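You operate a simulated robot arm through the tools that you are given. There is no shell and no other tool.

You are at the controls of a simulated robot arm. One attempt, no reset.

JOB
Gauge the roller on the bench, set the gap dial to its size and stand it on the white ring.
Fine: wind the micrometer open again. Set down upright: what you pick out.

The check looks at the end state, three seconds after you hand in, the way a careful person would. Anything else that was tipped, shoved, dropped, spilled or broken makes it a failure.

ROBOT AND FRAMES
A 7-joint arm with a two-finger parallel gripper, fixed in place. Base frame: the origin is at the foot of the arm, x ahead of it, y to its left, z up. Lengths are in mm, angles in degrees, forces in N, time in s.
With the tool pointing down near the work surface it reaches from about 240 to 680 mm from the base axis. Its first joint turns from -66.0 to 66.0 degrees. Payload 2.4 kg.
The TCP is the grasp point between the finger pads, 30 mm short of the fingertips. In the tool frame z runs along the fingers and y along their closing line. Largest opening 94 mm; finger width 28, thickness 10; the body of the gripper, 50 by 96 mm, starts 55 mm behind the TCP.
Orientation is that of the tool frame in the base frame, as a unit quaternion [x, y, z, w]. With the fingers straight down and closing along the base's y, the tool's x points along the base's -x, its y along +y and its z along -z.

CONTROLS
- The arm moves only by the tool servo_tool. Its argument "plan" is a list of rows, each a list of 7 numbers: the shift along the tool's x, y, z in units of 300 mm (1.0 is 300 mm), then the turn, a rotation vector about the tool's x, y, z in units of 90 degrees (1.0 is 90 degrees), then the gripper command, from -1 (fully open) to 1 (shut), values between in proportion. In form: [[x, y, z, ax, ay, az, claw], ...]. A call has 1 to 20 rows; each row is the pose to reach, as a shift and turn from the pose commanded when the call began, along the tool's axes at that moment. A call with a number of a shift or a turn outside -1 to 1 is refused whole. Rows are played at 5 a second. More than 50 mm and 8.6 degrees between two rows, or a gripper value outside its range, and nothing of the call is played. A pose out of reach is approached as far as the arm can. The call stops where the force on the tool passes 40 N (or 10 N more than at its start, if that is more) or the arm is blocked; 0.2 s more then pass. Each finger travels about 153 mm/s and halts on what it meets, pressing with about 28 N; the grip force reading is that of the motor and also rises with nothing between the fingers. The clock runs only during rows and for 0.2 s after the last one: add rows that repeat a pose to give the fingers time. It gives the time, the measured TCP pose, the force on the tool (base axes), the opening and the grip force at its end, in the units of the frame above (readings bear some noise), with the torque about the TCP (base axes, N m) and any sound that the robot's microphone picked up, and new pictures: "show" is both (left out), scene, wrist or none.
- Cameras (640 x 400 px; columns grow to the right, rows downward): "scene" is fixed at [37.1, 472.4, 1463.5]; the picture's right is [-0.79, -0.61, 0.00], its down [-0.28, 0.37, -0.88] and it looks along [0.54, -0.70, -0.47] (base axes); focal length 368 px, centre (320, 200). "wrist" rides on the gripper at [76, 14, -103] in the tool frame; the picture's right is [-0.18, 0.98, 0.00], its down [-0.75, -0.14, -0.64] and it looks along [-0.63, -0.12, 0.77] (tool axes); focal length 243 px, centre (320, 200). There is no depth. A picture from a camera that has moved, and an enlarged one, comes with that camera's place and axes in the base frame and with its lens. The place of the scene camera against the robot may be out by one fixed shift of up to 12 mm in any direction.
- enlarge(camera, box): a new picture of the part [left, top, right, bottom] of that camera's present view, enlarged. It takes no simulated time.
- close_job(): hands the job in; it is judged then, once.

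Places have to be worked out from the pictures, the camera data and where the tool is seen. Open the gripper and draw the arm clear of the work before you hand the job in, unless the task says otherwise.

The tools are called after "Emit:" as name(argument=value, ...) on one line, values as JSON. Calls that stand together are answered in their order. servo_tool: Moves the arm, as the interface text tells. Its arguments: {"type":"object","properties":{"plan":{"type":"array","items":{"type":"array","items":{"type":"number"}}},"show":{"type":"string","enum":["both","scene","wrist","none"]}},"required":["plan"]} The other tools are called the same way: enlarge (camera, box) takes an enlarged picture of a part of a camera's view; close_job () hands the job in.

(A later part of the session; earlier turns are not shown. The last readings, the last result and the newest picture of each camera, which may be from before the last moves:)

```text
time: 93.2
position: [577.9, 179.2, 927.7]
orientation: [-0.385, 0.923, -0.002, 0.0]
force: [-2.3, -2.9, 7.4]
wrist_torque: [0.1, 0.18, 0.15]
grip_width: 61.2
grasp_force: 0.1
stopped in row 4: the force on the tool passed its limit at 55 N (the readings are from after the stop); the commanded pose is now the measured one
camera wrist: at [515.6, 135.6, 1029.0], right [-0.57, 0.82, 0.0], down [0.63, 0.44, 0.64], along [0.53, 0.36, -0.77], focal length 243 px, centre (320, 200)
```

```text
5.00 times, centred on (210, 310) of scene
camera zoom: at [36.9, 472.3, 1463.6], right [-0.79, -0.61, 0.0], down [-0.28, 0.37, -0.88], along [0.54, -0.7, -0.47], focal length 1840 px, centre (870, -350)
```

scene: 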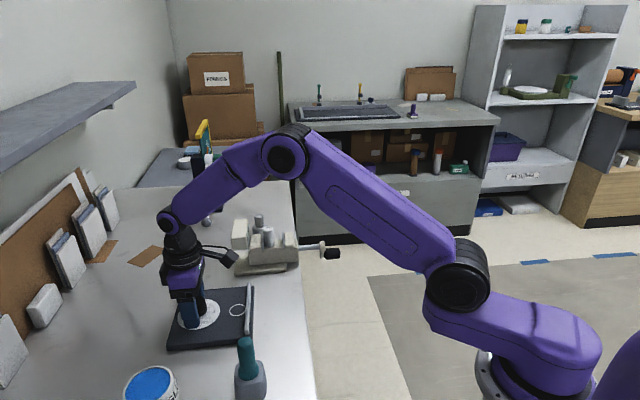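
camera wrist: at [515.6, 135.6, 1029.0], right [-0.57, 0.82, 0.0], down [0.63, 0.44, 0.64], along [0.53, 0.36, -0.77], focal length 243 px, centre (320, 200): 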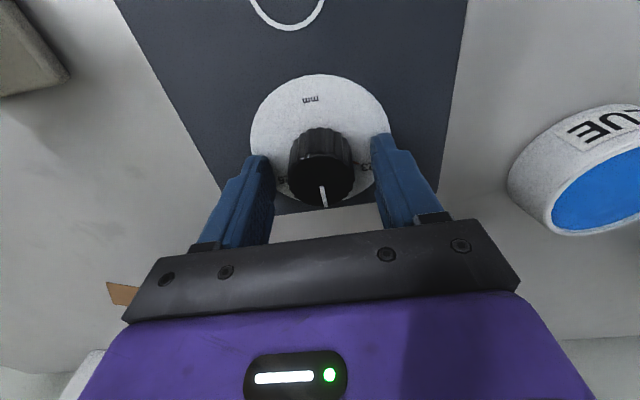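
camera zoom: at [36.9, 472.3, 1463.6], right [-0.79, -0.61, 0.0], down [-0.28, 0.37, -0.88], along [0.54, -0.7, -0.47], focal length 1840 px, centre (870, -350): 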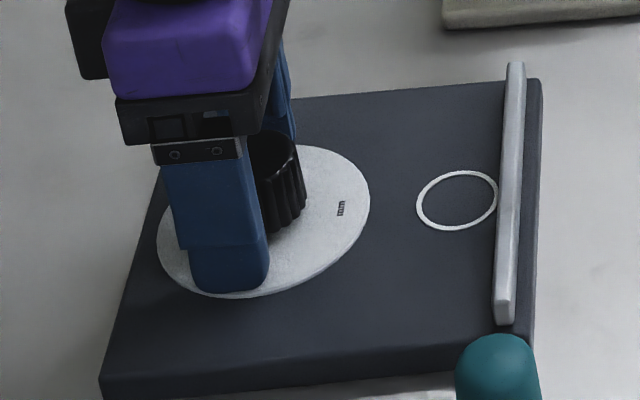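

The fingertips touched the dial face, so the face is at z ≈ 897; nothing appears to have shifted. A re-solve puts the dial axis at w = 530.7, e = 281.3, about (574.2, 176.4), with the knob top at z ≈ 927. I'll rise 6 mm, re-centre and close on the knob.

Emit:
servo_tool(plan=[[0, 0, -0.02, 0, 0, 0, -0.3], [0.008, 0.001, -0.022, 0, 0, 0, -0.3], [0.0153, 0.002, -0.022, 0, 0, 0, -0.3], [0.0153, 0.002, -0.022, 0, 0, 0, -0.3]])

Emit:
enlarge(camera="wrist", box=[220, 80, 440, 240])

Emit:
enlarge(camera="scene", box=[150, 270, 270, 350])

```text
time: 94.2
position: [574.3, 177.1, 931.4]
orientation: [-0.383, 0.924, 0.0, 0.0]
force: [0.0, -0.1, 0.0]
wrist_torque: [0.03, -0.02, -0.03]
grip_width: 61.1
grasp_force: 0.1
camera wrist: at [512.1, 132.8, 1034.8], right [-0.57, 0.82, 0.0], down [0.63, 0.43, 0.64], along [0.53, 0.36, -0.77], focal length 243 px, centre (320, 200)
```

scene: 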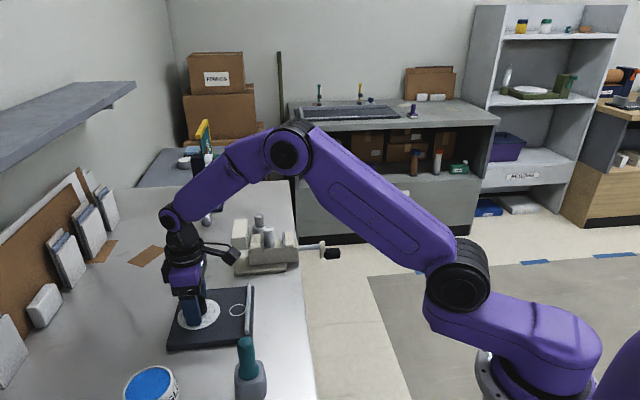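
wrist: 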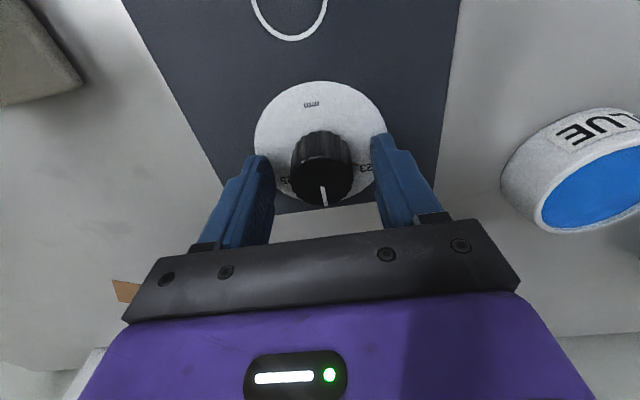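

```text
2.50 times, centred on (330, 160) of wrist
camera zoom: at [512.1, 132.8, 1034.8], right [-0.57, 0.82, 0.0], down [0.63, 0.43, 0.64], along [0.53, 0.36, -0.77], focal length 606 px, centre (295, 300)
```

zoom: 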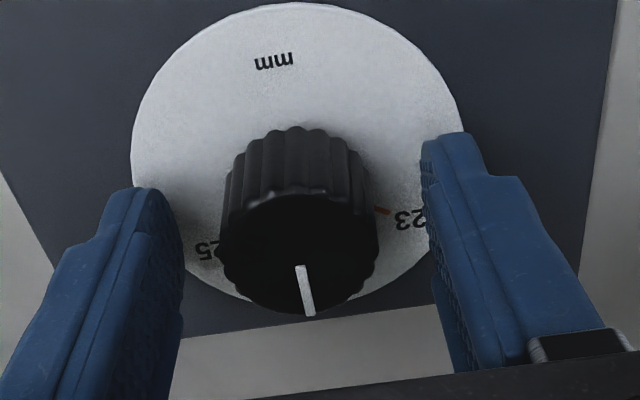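

```text
5.00 times, centred on (210, 310) of scene
camera zoom: at [37.1, 472.4, 1463.5], right [-0.79, -0.61, 0.0], down [-0.28, 0.37, -0.88], along [0.54, -0.7, -0.47], focal length 1840 px, centre (870, -350)
```

zoom: 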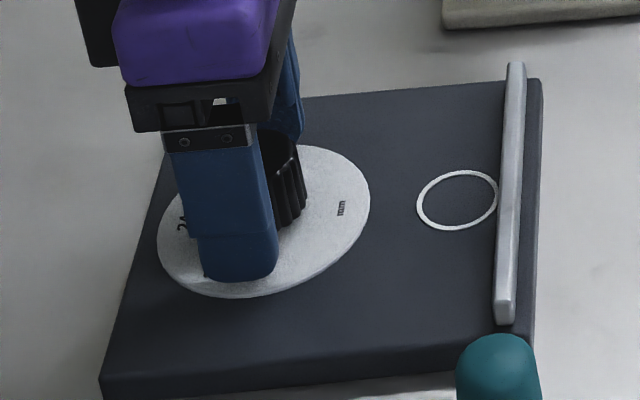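

Centred within about 1 mm of the dial axis. I'll close on the knob.

Emit:
servo_tool(plan=[[0, 0, 0, 0, 0, 0, 0.1], [0, 0, 0, 0, 0, 0, 0.25], [0, 0, 0, 0, 0, 0, 1], [0, 0, 0, 0, 0, 0, 1]], show="wrist")

Emit:
enlarge(camera="wrist", box=[220, 80, 440, 240])

```text
time: 95.2
position: [574.1, 177.5, 931.3]
orientation: [-0.385, 0.923, 0.0, -0.001]
force: [-6.3, 3.6, 0.1]
wrist_torque: [-0.36, -0.34, 0.03]
grip_width: 35.8
grasp_force: 45.5
camera wrist: at [511.6, 133.6, 1034.9], right [-0.57, 0.82, 0.0], down [0.63, 0.44, 0.64], along [0.53, 0.36, -0.77], focal length 243 px, centre (320, 200)
```

wrist: 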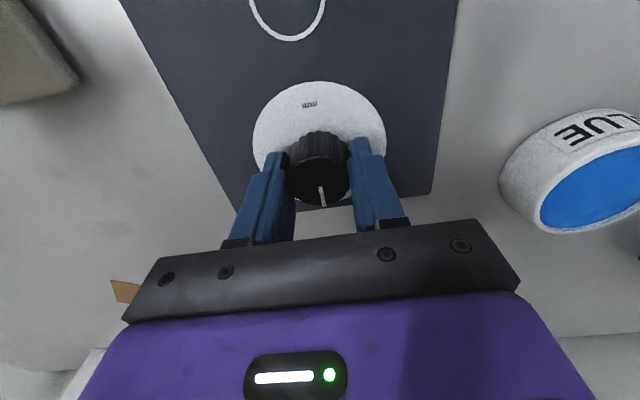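

```text
2.50 times, centred on (330, 160) of wrist
camera zoom: at [511.6, 133.6, 1034.9], right [-0.57, 0.82, 0.0], down [0.63, 0.44, 0.64], along [0.53, 0.36, -0.77], focal length 606 px, centre (295, 300)
```

zoom: 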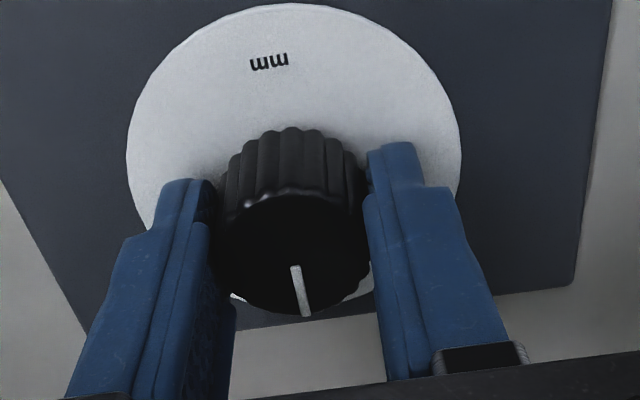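

Gripped at 35.8 mm. I'll turn the knob clockwise in small rows, first 30°, to check that it follows.

Emit:
servo_tool(plan=[[0, 0, 0, 0, 0, 0.08, 1], [0, 0, 0, 0, 0, 0.16, 1], [0, 0, 0, 0, 0, 0.24, 1], [0, 0, 0, 0, 0, 0.333, 1], [0, 0, 0, 0, 0, 0.333, 1]])

Emit:
enlarge(camera="wrist", box=[220, 80, 440, 240])

Emit:
enlarge(camera="scene", box=[150, 270, 270, 350])

```text
time: 96.4
position: [573.3, 177.2, 931.6]
orientation: [-0.131, 0.991, 0.0, 0.0]
force: [-1.7, 4.7, -10.4]
wrist_torque: [1.07, -1.11, -0.05]
grip_width: 36.1
grasp_force: 44.6
camera wrist: at [498.4, 170.9, 1034.8], right [-0.08, 1.0, 0.0], down [0.76, 0.06, 0.64], along [0.64, 0.05, -0.77], focal length 243 px, centre (320, 200)
```

scene: 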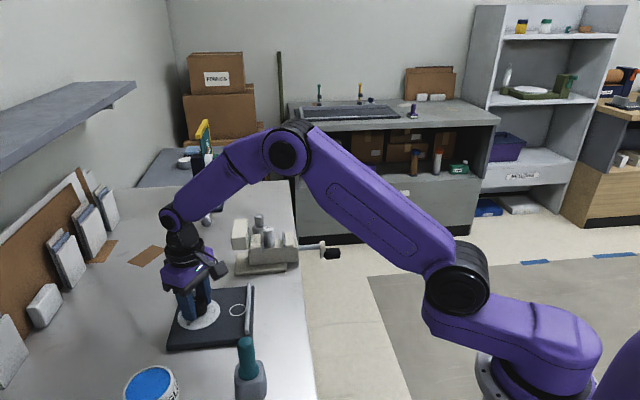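
wrist: 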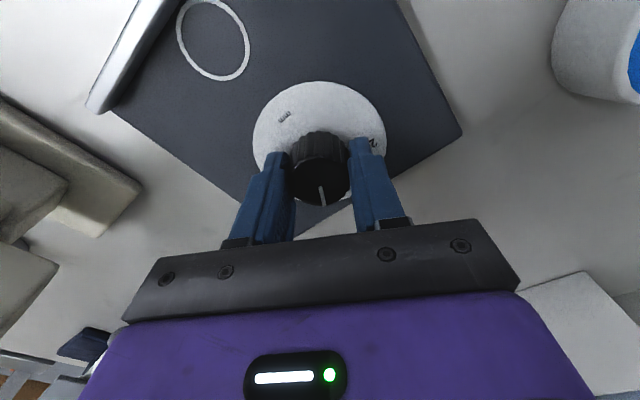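

```text
2.50 times, centred on (330, 160) of wrist
camera zoom: at [498.4, 170.9, 1034.8], right [-0.08, 1.0, 0.0], down [0.76, 0.06, 0.64], along [0.64, 0.05, -0.77], focal length 606 px, centre (295, 300)
```

zoom: 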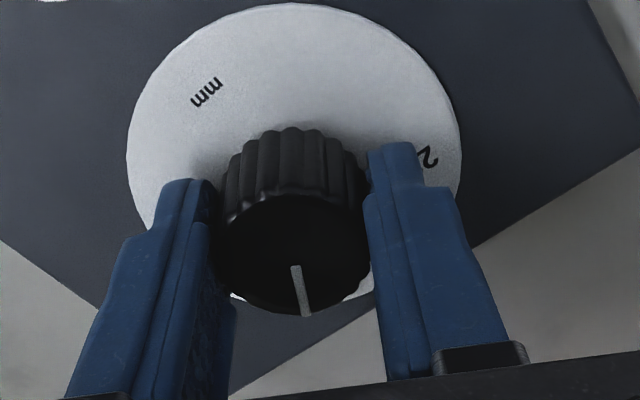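

```text
5.00 times, centred on (210, 310) of scene
camera zoom: at [37.2, 472.5, 1463.5], right [-0.79, -0.61, 0.0], down [-0.28, 0.37, -0.88], along [0.54, -0.7, -0.47], focal length 1840 px, centre (870, -350)
```

zoom: 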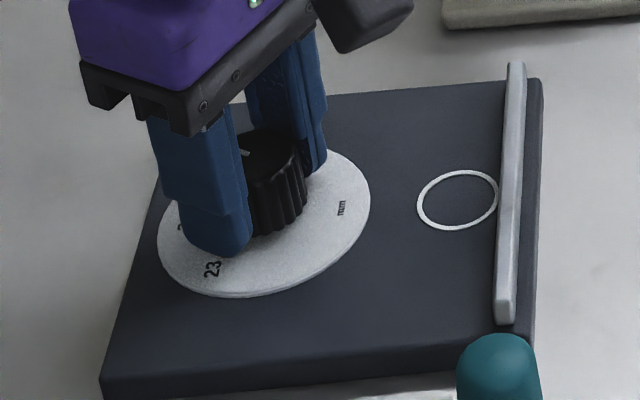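

The knob follows without slip and the plate stays put. I'll turn the remaining ~28.3°.

Emit:
servo_tool(plan=[[0, 0, 0, 0, 0, 0.08, 1], [0, 0, 0, 0, 0, 0.16, 1], [0, 0, 0, 0, 0, 0.24, 1], [0, 0, 0, 0, 0, 0.314, 1], [0, 0, 0, 0, 0, 0.314, 1]])

Emit:
enlarge(camera="scene", box=[150, 270, 270, 350])

```text
time: 97.6
position: [575.5, 176.5, 931.9]
orientation: [0.116, 0.993, -0.001, -0.001]
force: [1.9, -2.2, -7.6]
wrist_torque: [0.78, 0.76, -0.02]
grip_width: 35.8
grasp_force: 45.7
camera wrist: at [505.0, 207.6, 1034.8], right [0.41, 0.91, 0.0], down [0.7, -0.31, 0.64], along [0.59, -0.26, -0.77], focal length 243 px, centre (320, 200)
```

scene: 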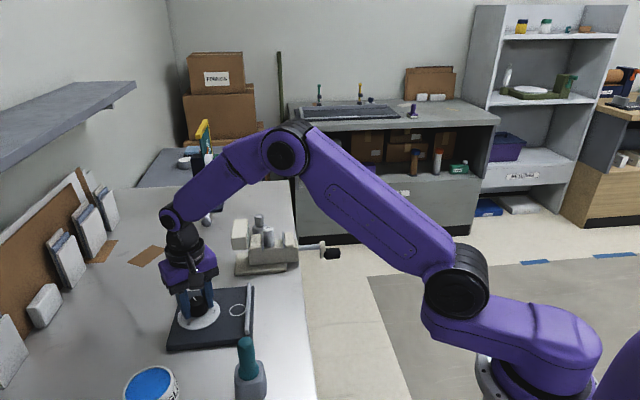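
wrist: 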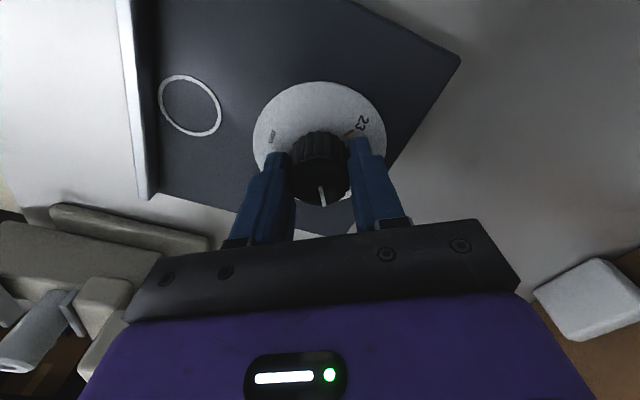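

```text
5.00 times, centred on (210, 310) of scene
camera zoom: at [37.3, 472.3, 1463.6], right [-0.79, -0.61, 0.0], down [-0.29, 0.37, -0.88], along [0.54, -0.7, -0.47], focal length 1840 px, centre (870, -350)
```

zoom: 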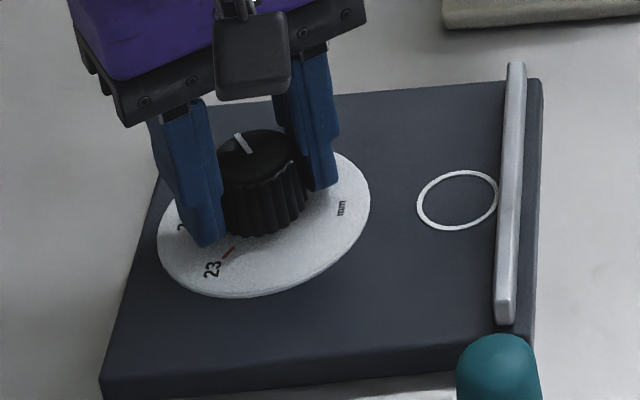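

The rotation totals 58.6°. I'll open, rise straight up, return to the original yaw and view the dial from the same overhead spot.

Emit:
servo_tool(plan=[[0, 0, 0, 0, 0, 0, 0], [0, 0, 0, 0, 0, 0, -0.3], [0, 0, -0.06, 0, 0, 0, -0.3], [0, 0, -0.16, 0, 0, 0, -0.3], [0, 0, -0.28, 0, 0, -0.08, -0.3], [-0.01, 0.02, -0.38, 0, 0, -0.16, -0.3], [-0.02, 0.04, -0.427, 0, 0, -0.24, -0.3], [-0.03, 0.06, -0.427, 0, 0, -0.32, -0.3], [-0.045, 0.08, -0.427, 0, 0, -0.4, -0.3], [-0.055, 0.1, -0.427, 0, 0, -0.48, -0.3], [-0.065, 0.115, -0.427, 0, 0, -0.56, -0.3], [-0.0746, 0.1238, -0.427, 0, 0, -0.65, -0.3], [-0.0746, 0.1238, -0.427, 0, 0, -0.65, -0.3]], show="wrist")

Emit:
enlarge(camera="wrist", box=[250, 0, 400, 110])

Emit:
enlarge(camera="scene", box=[150, 270, 270, 350])

```text
time: 100.4
position: [606.2, 208.2, 1059.8]
orientation: [-0.387, 0.922, 0.0, -0.001]
force: [0.7, 0.8, -0.1]
wrist_torque: [0.02, -0.01, -0.01]
grip_width: 61.2
grasp_force: 0.0
camera wrist: at [544.0, 164.0, 1164.0], right [-0.57, 0.82, 0.0], down [0.63, 0.44, 0.64], along [0.53, 0.37, -0.77], focal length 243 px, centre (320, 200)
```

wrist: 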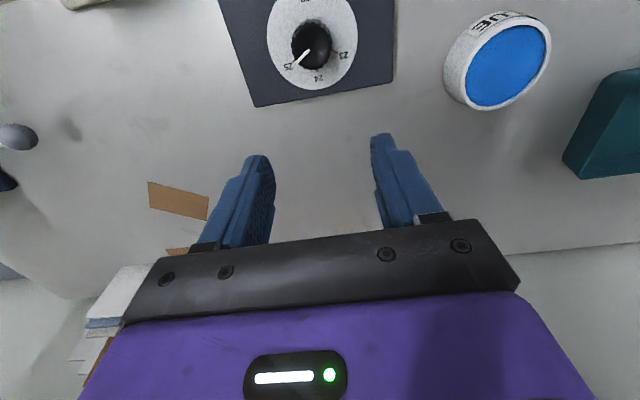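

```text
3.64 times, centred on (325, 55) of wrist
camera zoom: at [544.0, 164.0, 1164.0], right [-0.57, 0.82, 0.0], down [0.63, 0.44, 0.64], along [0.53, 0.37, -0.77], focal length 882 px, centre (302, 727)
```

zoom: 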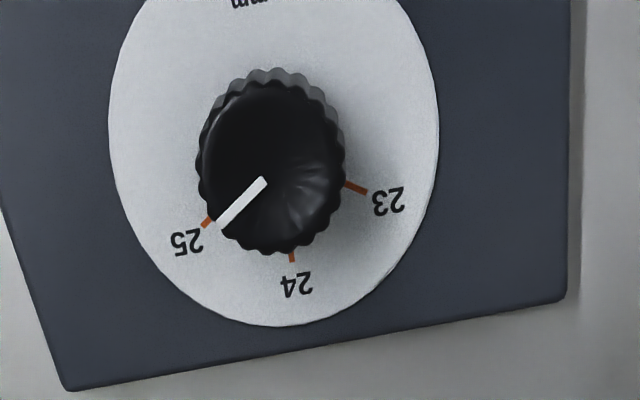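

```text
5.00 times, centred on (210, 310) of scene
camera zoom: at [37.1, 472.4, 1463.5], right [-0.79, -0.61, 0.0], down [-0.28, 0.37, -0.88], along [0.54, -0.7, -0.47], focal length 1840 px, centre (870, -350)
```

zoom: 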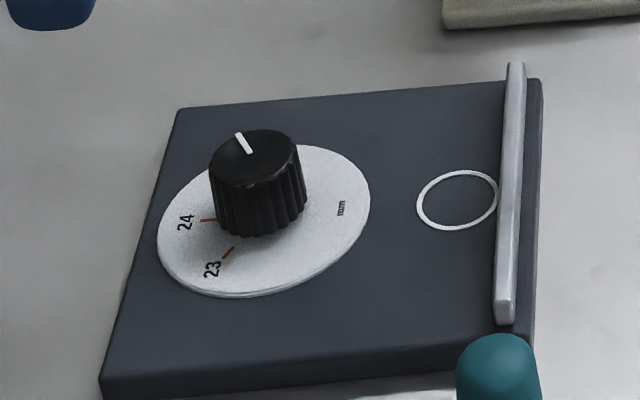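

The pointer direction works out to about 59–60° from 24, and the 25 tick is at about 60°, so the dial is set to 25. Next I'll go back over the micrometer to retrieve the roller and view it from above.

Emit:
servo_tool(plan=[[0.08, -0.07, 0, 0, 0, 0.006, -0.3], [0.18, -0.15, 0, 0, 0, 0.006, -0.3], [0.28, -0.235, 0, 0, 0, 0.006, -0.3], [0.38, -0.32, 0, 0, 0, 0.006, -0.3], [0.48, -0.405, 0, 0, 0, 0.006, -0.3], [0.58, -0.49, 0, 0, 0, 0.006, -0.3], [0.64, -0.54, 0, 0, 0, 0.006, -0.3], [0.666, -0.562, 0, 0, 0, 0.006, -0.3], [0.666, -0.562, 0, 0, 0, 0.006, -0.3]])

Emit:
enlarge(camera="wrist", box=[240, 40, 420, 200])

Emit:
enlarge(camera="scene", box=[220, 200, 340, 280])

```text
time: 102.4
position: [583.7, -52.5, 1058.7]
orientation: [-0.381, 0.924, 0.0, 0.0]
force: [0.0, 0.7, -0.2]
wrist_torque: [0.0, 0.01, 0.0]
grip_width: 61.2
grasp_force: 0.1
camera wrist: at [520.6, -96.5, 1161.6], right [-0.56, 0.83, 0.0], down [0.63, 0.43, 0.64], along [0.53, 0.36, -0.77], focal length 243 px, centre (320, 200)
```

scene: 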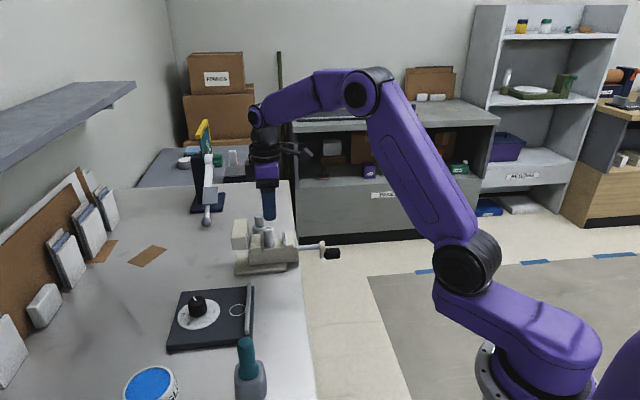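
wrist: 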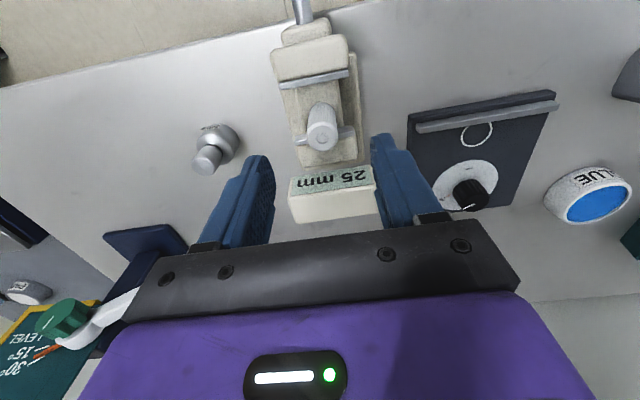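

```text
2.50 times, centred on (330, 120) of wrist
camera zoom: at [520.6, -96.5, 1161.6], right [-0.56, 0.83, 0.0], down [0.63, 0.43, 0.64], along [0.53, 0.36, -0.77], focal length 606 px, centre (295, 400)
```

zoom: 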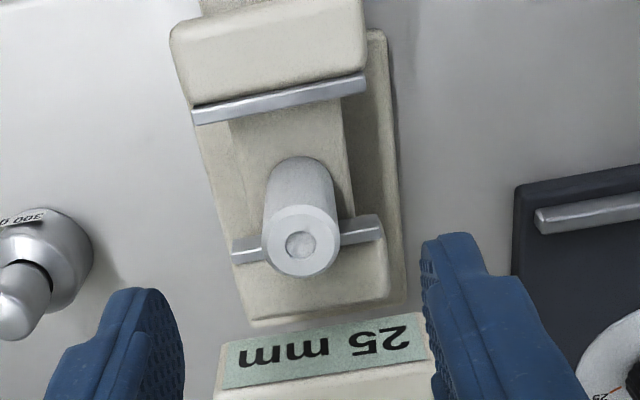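

```text
5.00 times, centred on (280, 240) of scene
camera zoom: at [37.1, 472.4, 1463.5], right [-0.79, -0.61, 0.0], down [-0.28, 0.37, -0.88], along [0.54, -0.7, -0.47], focal length 1840 px, centre (520, 0)
```

zoom: 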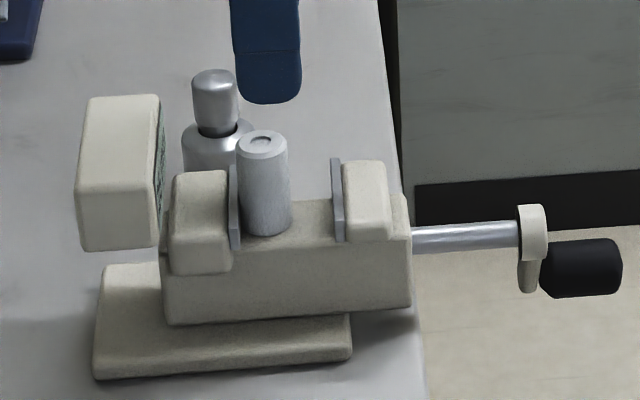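

The micrometer is open and the roller stands near the far anvil. I'll descend partway with the fingers straddling it to see the alignment.

Emit:
servo_tool(plan=[[-0.008, -0.0033, 0.05, 0, 0, 0, -0.3], [-0.015, -0.0033, 0.11, 0, 0, 0, -0.3], [-0.015, -0.0033, 0.16, 0, 0, 0, -0.3], [-0.015, -0.0033, 0.19, 0, 0, 0, -0.3], [-0.015, -0.0033, 0.19, 0, 0, 0, -0.3]])

Emit:
enlarge(camera="wrist", box=[220, 60, 440, 220])

Emit:
enlarge(camera="scene", box=[240, 205, 312, 253])

```text
time: 103.6
position: [588.9, -49.8, 1004.6]
orientation: [-0.381, 0.925, 0.0, 0.0]
force: [-0.7, 0.3, -0.2]
wrist_torque: [-0.01, 0.02, 0.0]
grip_width: 61.3
grasp_force: 0.0
camera wrist: at [526.4, -94.0, 1106.4], right [-0.56, 0.83, 0.0], down [0.63, 0.43, 0.64], along [0.53, 0.36, -0.77], focal length 243 px, centre (320, 200)
```

scene: 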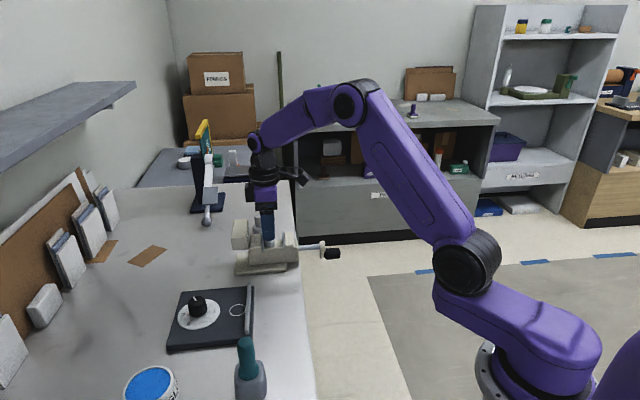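
wrist: 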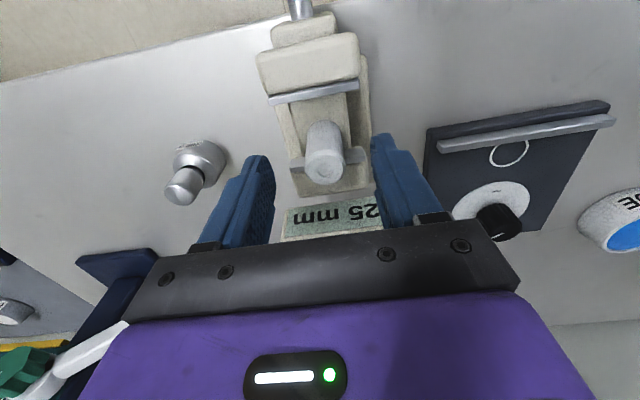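

```text
2.50 times, centred on (330, 140) of wrist
camera zoom: at [526.4, -94.0, 1106.4], right [-0.56, 0.83, 0.0], down [0.63, 0.43, 0.64], along [0.53, 0.36, -0.77], focal length 606 px, centre (295, 350)
```

zoom: 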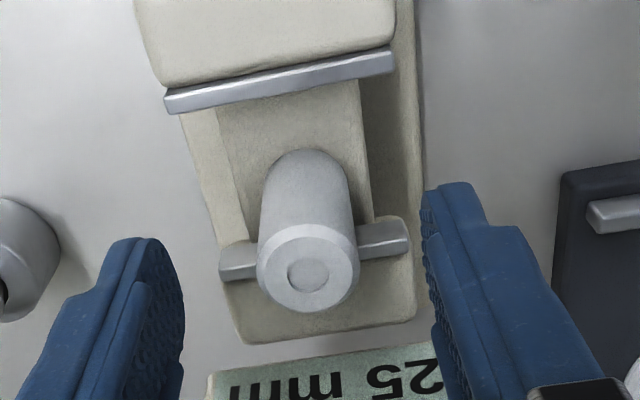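

```text
8.33 times, centred on (276, 229) of scene
camera zoom: at [37.1, 472.4, 1463.5], right [-0.79, -0.61, 0.0], down [-0.28, 0.37, -0.88], along [0.54, -0.7, -0.47], focal length 3066 px, centre (687, -42)
```

zoom: 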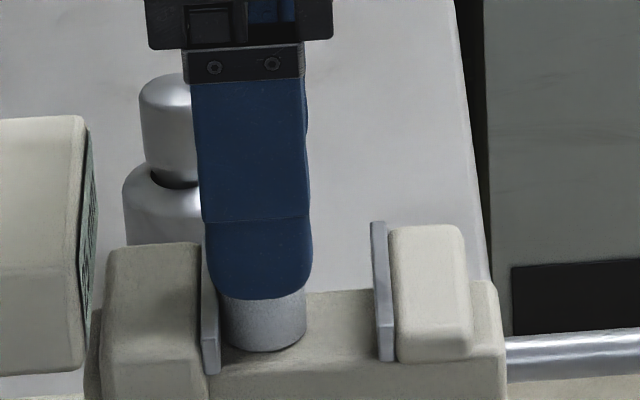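

Triangulation puts the roller top at w = 384, e = 451, z ≈ 982, well lined up with the fingers. I'll descend to z ≈ 986 so the fingertips stay well above the floor, then close.

Emit:
servo_tool(plan=[[0.0067, 0.002, 0.03, 0, 0, 0, -0.3], [0.0067, 0.002, 0.062, 0, 0, 0, -0.3], [0.0067, 0.002, 0.062, 0, 0, 0, -0.3], [0.0067, 0.002, 0.062, 0, 0, 0, 0.1], [0.0067, 0.002, 0.062, 0, 0, 0, 0.4], [0.0067, 0.002, 0.062, 0, 0, 0, 1], [0.0067, 0.002, 0.062, 0, 0, 0, 1]])

Emit:
enlarge(camera="wrist", box=[220, 80, 440, 240])

Emit:
enlarge(camera="scene", box=[240, 205, 312, 253])

```text
time: 105.2
position: [586.9, -51.5, 983.5]
orientation: [-0.381, 0.925, -0.001, -0.001]
force: [-0.1, 0.0, 0.0]
wrist_torque: [0.02, -0.01, 0.0]
grip_width: 24.0
grasp_force: 28.3
camera wrist: at [524.4, -94.7, 1086.2], right [-0.56, 0.83, 0.0], down [0.63, 0.43, 0.64], along [0.53, 0.36, -0.77], focal length 243 px, centre (320, 200)
```

scene: 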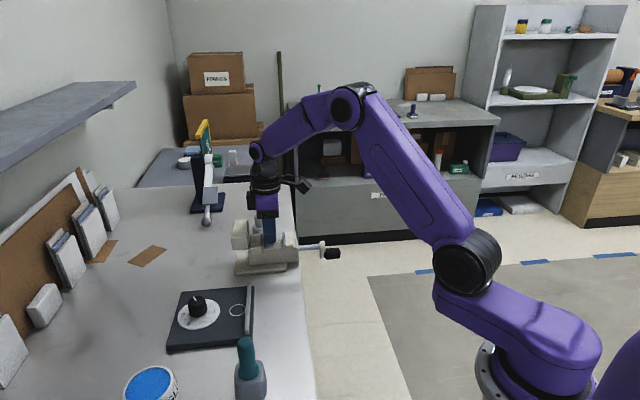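
wrist: 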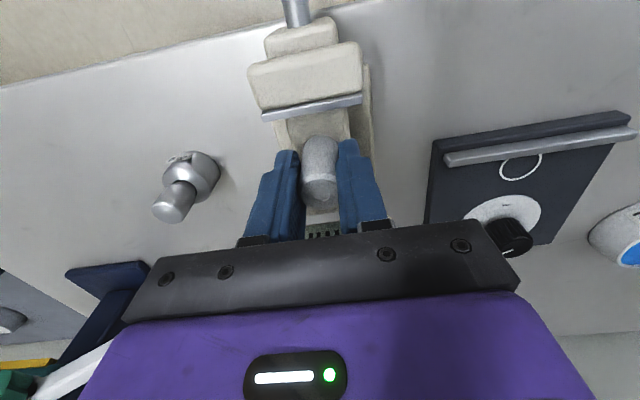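

```text
2.50 times, centred on (330, 160) of wrist
camera zoom: at [524.4, -94.7, 1086.2], right [-0.56, 0.83, 0.0], down [0.63, 0.43, 0.64], along [0.53, 0.36, -0.77], focal length 606 px, centre (295, 300)
```

zoom: 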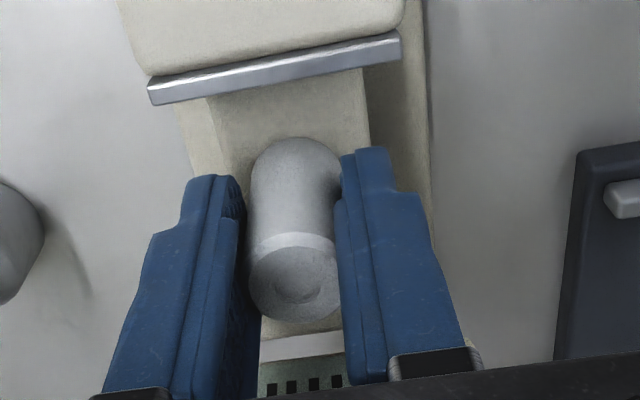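

```text
8.33 times, centred on (276, 229) of scene
camera zoom: at [37.1, 472.4, 1463.5], right [-0.79, -0.61, 0.0], down [-0.28, 0.37, -0.88], along [0.54, -0.7, -0.47], focal length 3066 px, centre (687, -42)
```

zoom: 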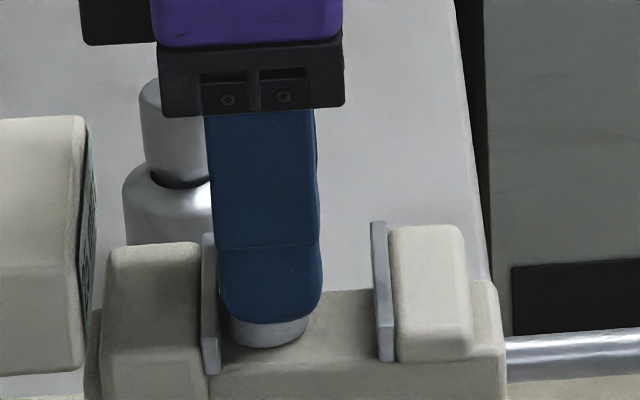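

The roller is gripped at 24.0 mm. I'll lift it straight up and carry it over to the dial plate, stopping slightly beyond the ring so the camera can see it.

Emit:
servo_tool(plan=[[0, 0, -0.03, 0, 0, 0, 1], [0, 0, -0.1, 0, 0, 0, 1], [0, 0, -0.2, 0, 0, 0, 1], [0, 0, -0.29, 0, 0, 0, 1], [-0.03, 0.05, -0.305, 0, 0, 0, 1], [-0.09, 0.15, -0.305, 0, 0, 0, 1], [-0.16, 0.265, -0.305, 0, 0, 0, 1], [-0.23, 0.38, -0.305, 0, 0, 0, 1], [-0.29, 0.485, -0.305, 0, 0, 0, 1], [-0.33, 0.55, -0.305, 0, 0, 0, 1], [-0.338, 0.565, -0.305, 0, 0, 0, 1], [-0.338, 0.565, -0.305, 0, 0, 0, 1]])

Emit:
enlarge(camera="wrist", box=[220, 20, 440, 180])

Emit:
enlarge(camera="scene", box=[140, 220, 270, 350])

```text
time: 107.8
position: [540.4, 142.1, 1076.9]
orientation: [-0.382, 0.924, -0.001, -0.001]
force: [-0.1, -0.1, -0.3]
wrist_torque: [-0.02, -0.02, -0.03]
grip_width: 24.1
grasp_force: 27.9
camera wrist: at [477.1, 99.3, 1180.5], right [-0.56, 0.83, 0.0], down [0.63, 0.43, 0.64], along [0.53, 0.36, -0.77], focal length 243 px, centre (320, 200)
```

scene: 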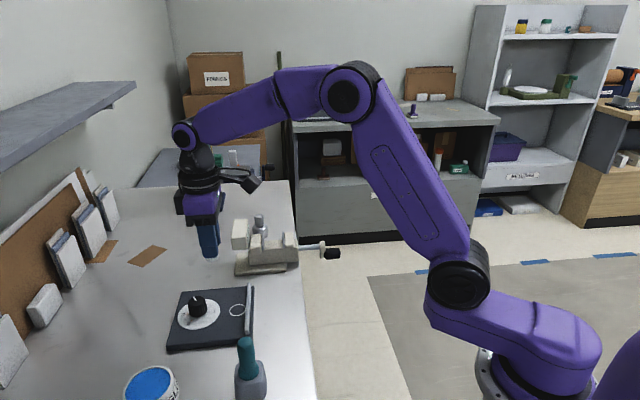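
wrist: 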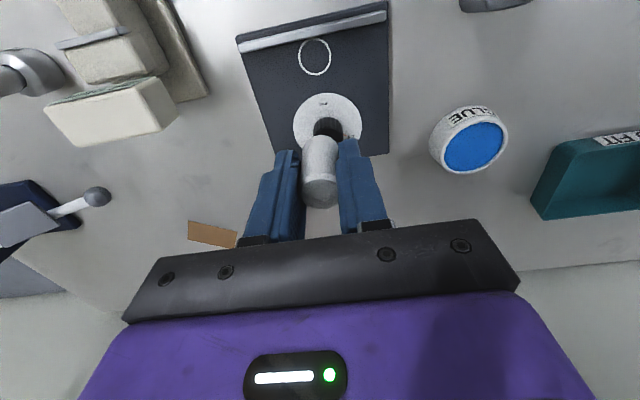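

```text
2.50 times, centred on (330, 100) of wrist
camera zoom: at [477.1, 99.3, 1180.5], right [-0.56, 0.83, 0.0], down [0.63, 0.43, 0.64], along [0.53, 0.36, -0.77], focal length 606 px, centre (295, 450)
```

zoom: 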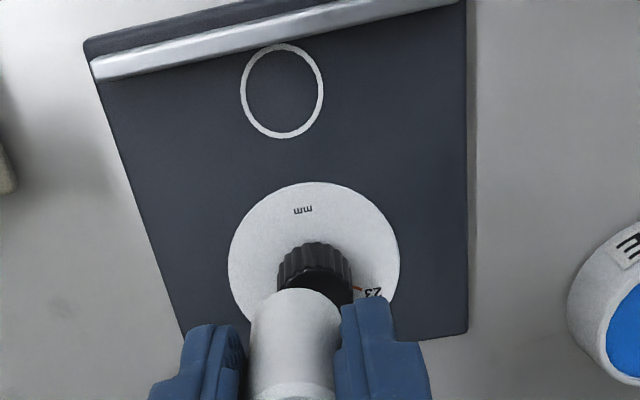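

```text
3.08 times, centred on (205, 285) of scene
camera zoom: at [37.1, 472.4, 1463.5], right [-0.79, -0.61, 0.0], down [-0.28, 0.37, -0.88], along [0.54, -0.7, -0.47], focal length 1132 px, centre (674, -62)
```

zoom: 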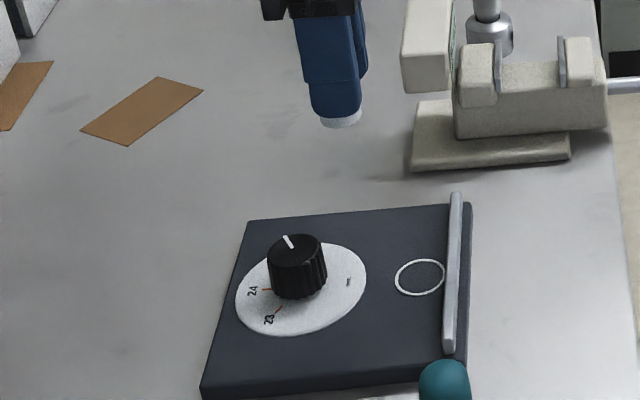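

Two views agree that the ring centre is at w = 453.5, e = 281.4 on a plate at z ≈ 896, with the fence about 17 mm from the centre. The roller sits about 5.5 mm ahead of the TCP. I'll move above the ring and descend to about 15 mm above the plate.

Emit:
servo_tool(plan=[[0.05, 0.001, 0, 0, 0, 0, 1], [0.1153, 0.001, 0.02, 0, 0, 0, 1], [0.1153, 0.001, 0.12, 0, 0, 0, 1], [0.1153, 0.001, 0.22, 0, 0, 0, 1], [0.1153, 0.001, 0.31, 0, 0, 0, 1], [0.1153, 0.001, 0.373, 0, 0, 0, 1], [0.1153, 0.001, 0.373, 0, 0, 0, 1]])

Emit:
enlarge(camera="wrist", box=[220, 80, 440, 240])

Emit:
enlarge(camera="scene", box=[190, 265, 280, 325])

```text
time: 109.4
position: [513.6, 116.2, 963.9]
orientation: [-0.38, 0.925, 0.001, 0.001]
force: [-1.6, -0.4, 0.4]
wrist_torque: [-0.01, 0.02, 0.02]
grip_width: 23.7
grasp_force: 28.0
camera wrist: at [450.2, 72.3, 1066.5], right [-0.56, 0.83, 0.0], down [0.63, 0.43, 0.64], along [0.53, 0.36, -0.77], focal length 243 px, centre (320, 200)
```

scene: 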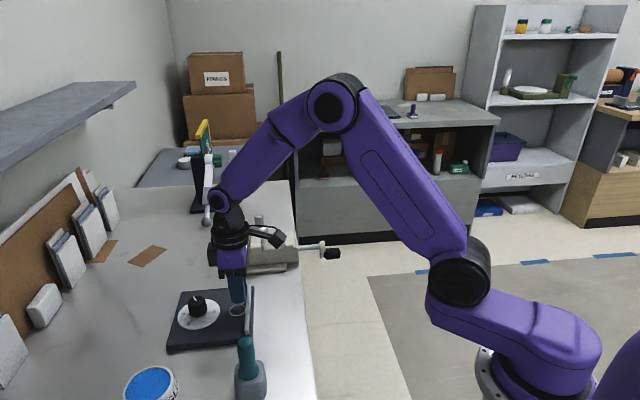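
wrist: 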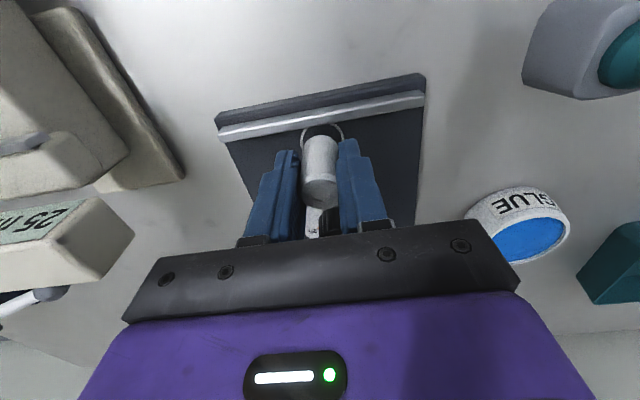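

```text
2.50 times, centred on (330, 160) of wrist
camera zoom: at [450.2, 72.3, 1066.5], right [-0.56, 0.83, 0.0], down [0.63, 0.43, 0.64], along [0.53, 0.36, -0.77], focal length 606 px, centre (295, 300)
```

zoom: 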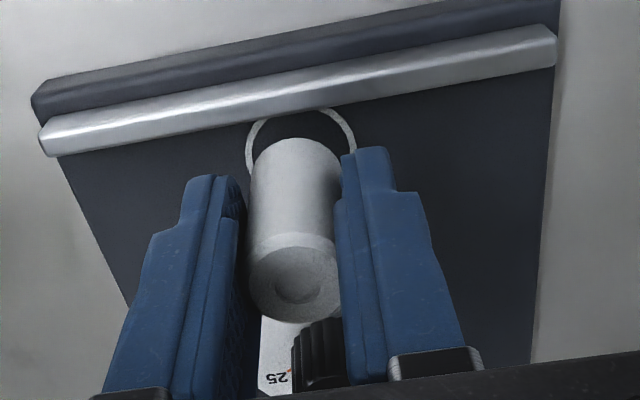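

```text
6.67 times, centred on (235, 295) of scene
camera zoom: at [37.1, 472.4, 1463.5], right [-0.79, -0.61, 0.0], down [-0.28, 0.37, -0.88], along [0.54, -0.7, -0.47], focal length 2453 px, centre (887, -433)
```

zoom: 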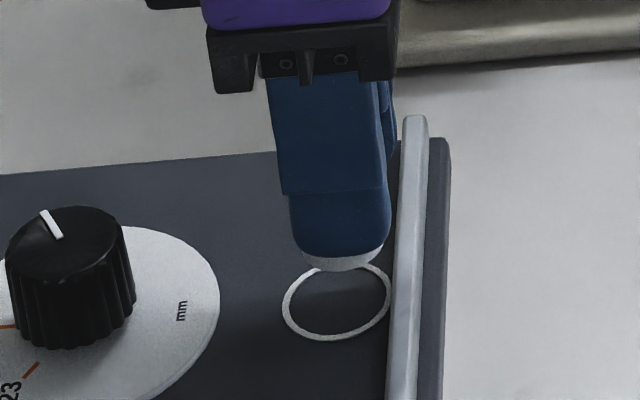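

Wrist and scene views agree the roller is about 3 mm too close to the fence and about 1 mm off in e. I'll correct that and lower to about 5 mm above the plate.

Emit:
servo_tool(plan=[[-0.0105, -0.0035, 0, 0, 0, 0, 1], [-0.0105, -0.0035, 0.02, 0, 0, 0, 1], [-0.0105, -0.0035, 0.04, 0, 0, 0, 1], [-0.0105, -0.0035, 0.04, 0, 0, 0, 1]])

Emit:
enlarge(camera="wrist", box=[220, 80, 440, 240])

Emit:
enlarge(camera="scene", box=[190, 265, 280, 325])

```text
time: 110.4
position: [516.9, 119.4, 951.7]
orientation: [-0.381, 0.925, 0.001, -0.001]
force: [0.6, 0.0, 0.2]
wrist_torque: [0.01, 0.02, 0.04]
grip_width: 24.0
grasp_force: 27.9
camera wrist: at [453.8, 74.5, 1054.8], right [-0.56, 0.83, 0.0], down [0.63, 0.43, 0.64], along [0.53, 0.36, -0.77], focal length 243 px, centre (320, 200)
```

scene: 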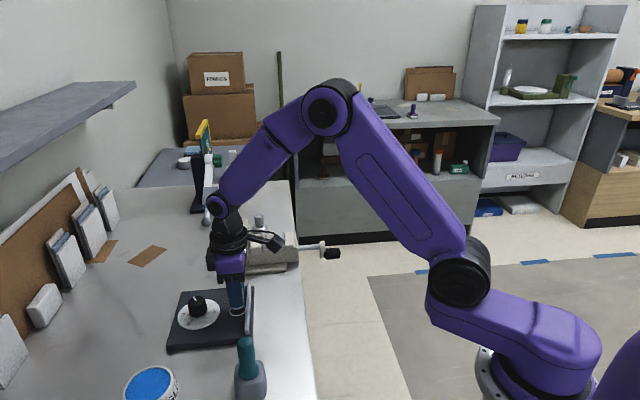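
wrist: 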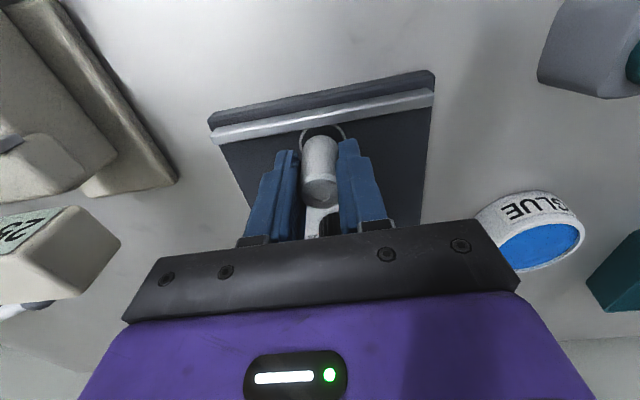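

```text
2.50 times, centred on (330, 160) of wrist
camera zoom: at [453.8, 74.5, 1054.8], right [-0.56, 0.83, 0.0], down [0.63, 0.43, 0.64], along [0.53, 0.36, -0.77], focal length 606 px, centre (295, 300)
```

zoom: 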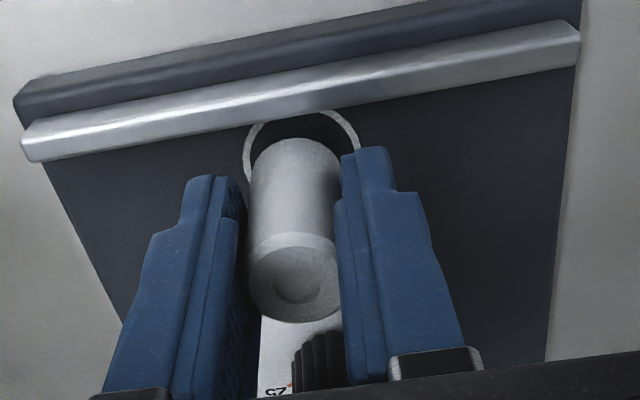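

```text
6.67 times, centred on (235, 295) of scene
camera zoom: at [37.1, 472.4, 1463.5], right [-0.79, -0.61, 0.0], down [-0.28, 0.37, -0.88], along [0.54, -0.7, -0.47], focal length 2453 px, centre (887, -433)
```

zoom: 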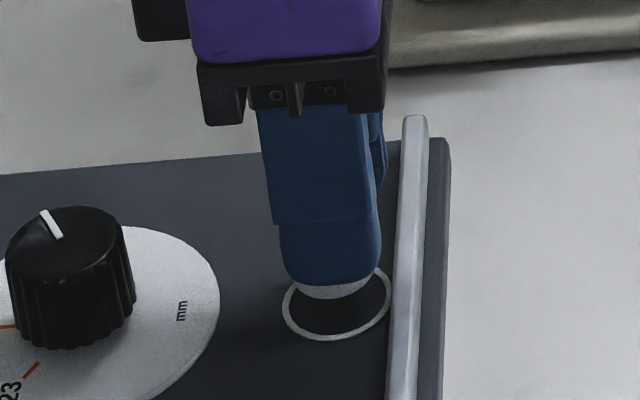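

Aligned within about 0.5 mm in both views, with the roller bottom about 7–8 mm above the plate. I'll lower gently in small steps, watching the force.

Emit:
servo_tool(plan=[[0, 0, 0.007, 0, 0, 0, 1], [0, 0, 0.014, 0, 0, 0, 1], [0, 0, 0.018, 0, 0, 0, 1], [0, 0, 0.018, 0, 0, 0, 1]], show="none")

Emit:
enlarge(camera="scene", box=[205, 275, 265, 315])

```text
time: 111.4
position: [517.4, 117.9, 946.5]
orientation: [-0.381, 0.924, 0.0, -0.001]
force: [0.5, -0.1, -0.2]
wrist_torque: [-0.04, -0.01, 0.02]
grip_width: 24.0
grasp_force: 28.0
```

```text
10.00 times, centred on (235, 295) of scene
camera zoom: at [37.1, 472.4, 1463.5], right [-0.79, -0.61, 0.0], down [-0.28, 0.37, -0.88], along [0.54, -0.7, -0.47], focal length 3679 px, centre (1170, -750)
```

zoom: 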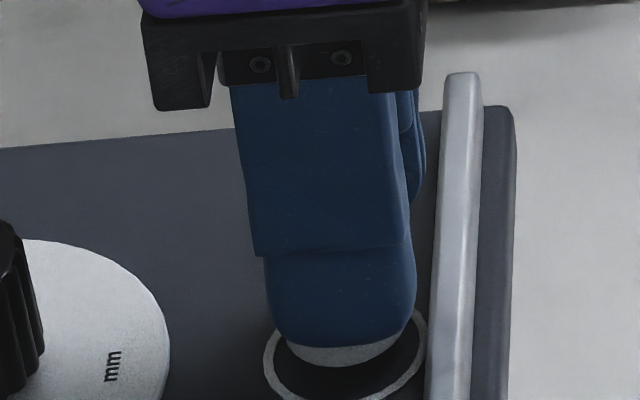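

No contact yet at TCP z = 946.5. I'll continue in 1 mm steps.

Emit:
servo_tool(plan=[[0, 0.002, 0.0033, 0, 0, 0, 1], [0, 0.002, 0.0067, 0, 0, 0, 1], [0, 0.002, 0.0067, 0, 0, 0, 1]], show="none")

Emit:
enlarge(camera="scene", box=[205, 280, 265, 320])

```text
time: 112.2
position: [516.0, 117.9, 942.7]
orientation: [-0.381, 0.925, 0.0, -0.001]
force: [-0.2, -0.2, -1.0]
wrist_torque: [0.03, -0.01, 0.0]
grip_width: 23.8
grasp_force: 28.6
```

```text
10.00 times, centred on (235, 300) of scene
camera zoom: at [37.1, 472.4, 1463.5], right [-0.79, -0.61, 0.0], down [-0.28, 0.37, -0.88], along [0.54, -0.7, -0.47], focal length 3679 px, centre (1170, -800)
```

zoom: 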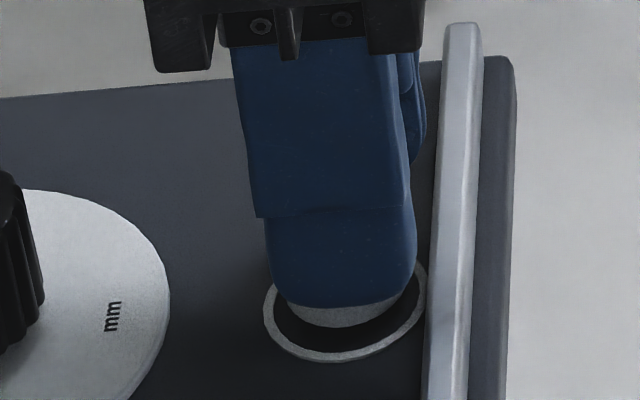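

Still about 4–5 mm above. I'll continue lowering.

Emit:
servo_tool(plan=[[0, 0, 0.0033, 0, 0, 0, 1], [0, 0, 0.0067, 0, 0, 0, 1], [0, 0, 0.01, 0, 0, 0, 1], [0, 0, 0.01, 0, 0, 0, 1]], show="none")

Emit:
enlarge(camera="scene", box=[205, 280, 265, 320])

```text
time: 113.2
position: [516.1, 117.5, 941.2]
orientation: [-0.38, 0.925, 0.0, -0.001]
force: [-0.1, 0.3, 1.6]
wrist_torque: [0.01, 0.01, 0.0]
grip_width: 23.9
grasp_force: 27.8
```

```text
10.00 times, centred on (235, 300) of scene
camera zoom: at [37.1, 472.4, 1463.5], right [-0.79, -0.61, 0.0], down [-0.28, 0.37, -0.88], along [0.54, -0.7, -0.47], focal length 3679 px, centre (1170, -800)
```

zoom: 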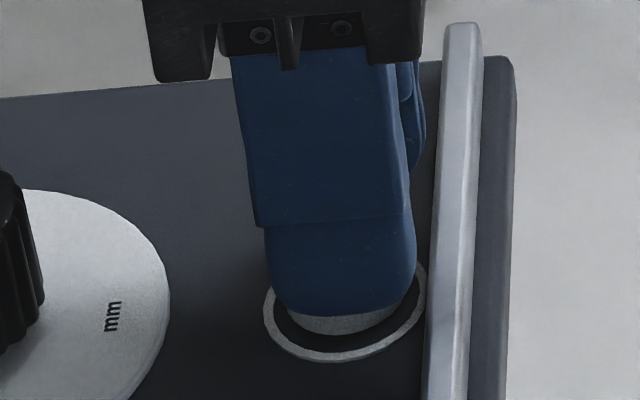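

I'll keep lowering; force is only 1.6 N so far.

Emit:
servo_tool(plan=[[0, 0, 0.0033, 0, 0, 0, 1], [0, 0, 0.0067, 0, 0, 0, 1], [0, 0, 0.0067, 0, 0, 0, 1]], show="none")

Emit:
enlarge(camera="scene", box=[205, 280, 265, 320])

```text
time: 114.0
position: [516.4, 118.3, 939.7]
orientation: [-0.382, 0.924, -0.001, 0.002]
force: [0.1, -1.7, 22.5]
wrist_torque: [-0.05, -0.02, -0.01]
grip_width: 23.8
grasp_force: 28.0
```

```text
10.00 times, centred on (235, 300) of scene
camera zoom: at [36.7, 472.2, 1463.6], right [-0.79, -0.61, 0.0], down [-0.28, 0.37, -0.88], along [0.54, -0.7, -0.47], focal length 3679 px, centre (1170, -800)
```

zoom: 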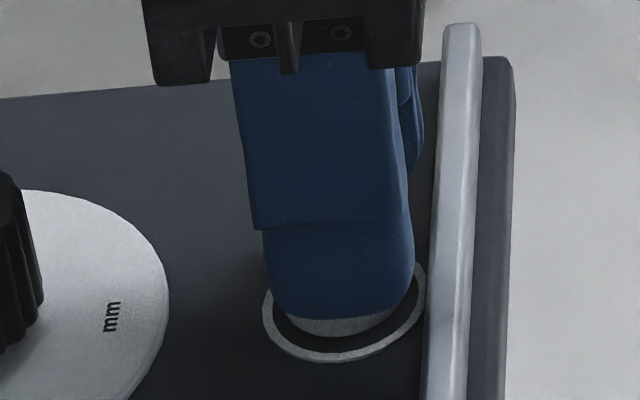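

Contact: 22 N, so the roller rests on the plate. I'll ease off about 1.5 mm, open the fingers and rise straight up.

Emit:
servo_tool(plan=[[0, 0, -0.004, 0, 0, 0, 1], [0, 0, -0.005, 0, 0, 0, 0.4], [0, 0, -0.005, 0, 0, 0, 0], [0, 0, -0.005, 0, 0, 0, -0.1], [0, 0, -0.06, 0, 0, 0, -0.1], [0, 0, -0.16, 0, 0, 0, -0.1], [0, 0, -0.28, 0, 0, 0, -0.1], [0, 0, -0.4, 0, 0, 0, -0.1], [0, 0, -0.4, 0, 0, 0, -0.1]])

Emit:
enlarge(camera="scene", box=[190, 265, 280, 325])

Emit:
enlarge(camera="wrist", box=[220, 20, 440, 180])

```text
time: 116.0
position: [516.0, 117.6, 1059.3]
orientation: [-0.381, 0.925, 0.0, -0.002]
force: [0.6, 0.4, -0.4]
wrist_torque: [-0.01, 0.01, -0.01]
grip_width: 51.7
grasp_force: 0.1
camera wrist: at [453.6, 73.6, 1161.9], right [-0.56, 0.83, 0.0], down [0.63, 0.43, 0.64], along [0.53, 0.36, -0.77], focal length 243 px, centre (320, 200)
```

scene: 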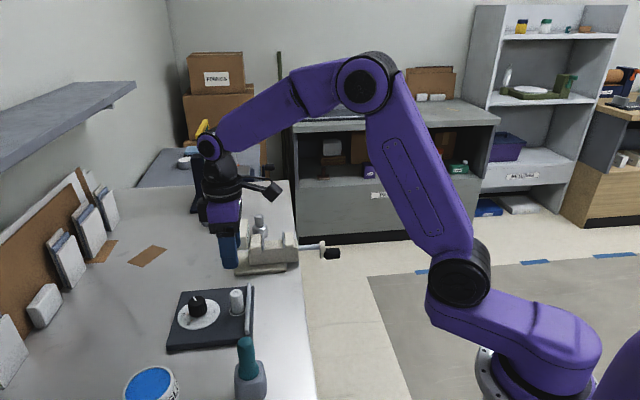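
wrist: 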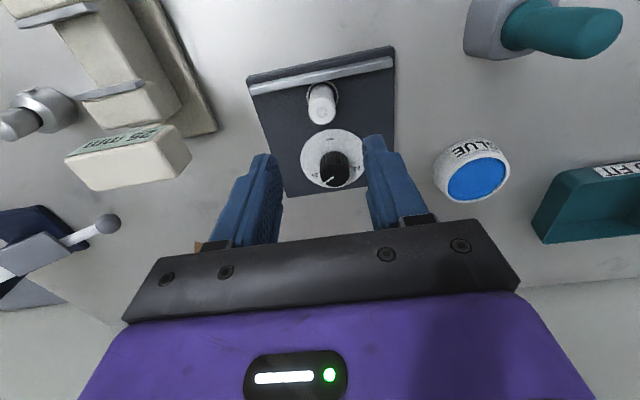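

```text
6.67 times, centred on (235, 295) of scene
camera zoom: at [37.1, 472.4, 1463.5], right [-0.79, -0.61, 0.0], down [-0.28, 0.37, -0.88], along [0.54, -0.7, -0.47], focal length 2453 px, centre (887, -433)
```

zoom: 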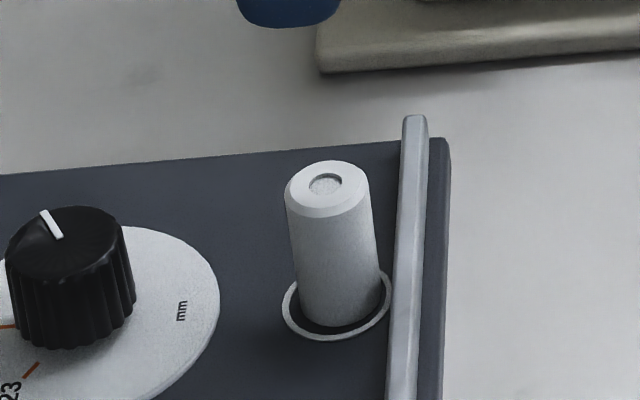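

```text
2.50 times, centred on (330, 100) of wrist
camera zoom: at [453.6, 73.6, 1161.9], right [-0.56, 0.83, 0.0], down [0.63, 0.43, 0.64], along [0.53, 0.36, -0.77], focal length 606 px, centre (295, 450)
```

zoom: 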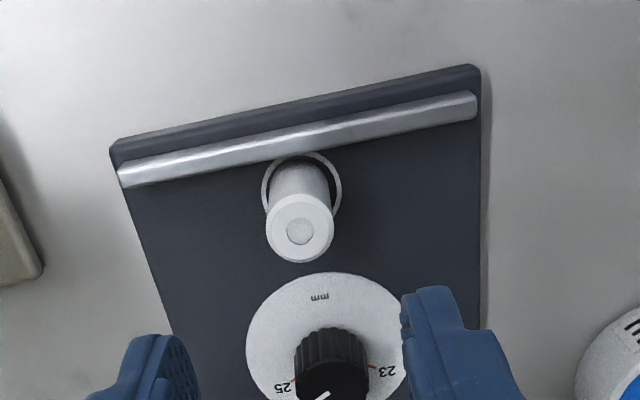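

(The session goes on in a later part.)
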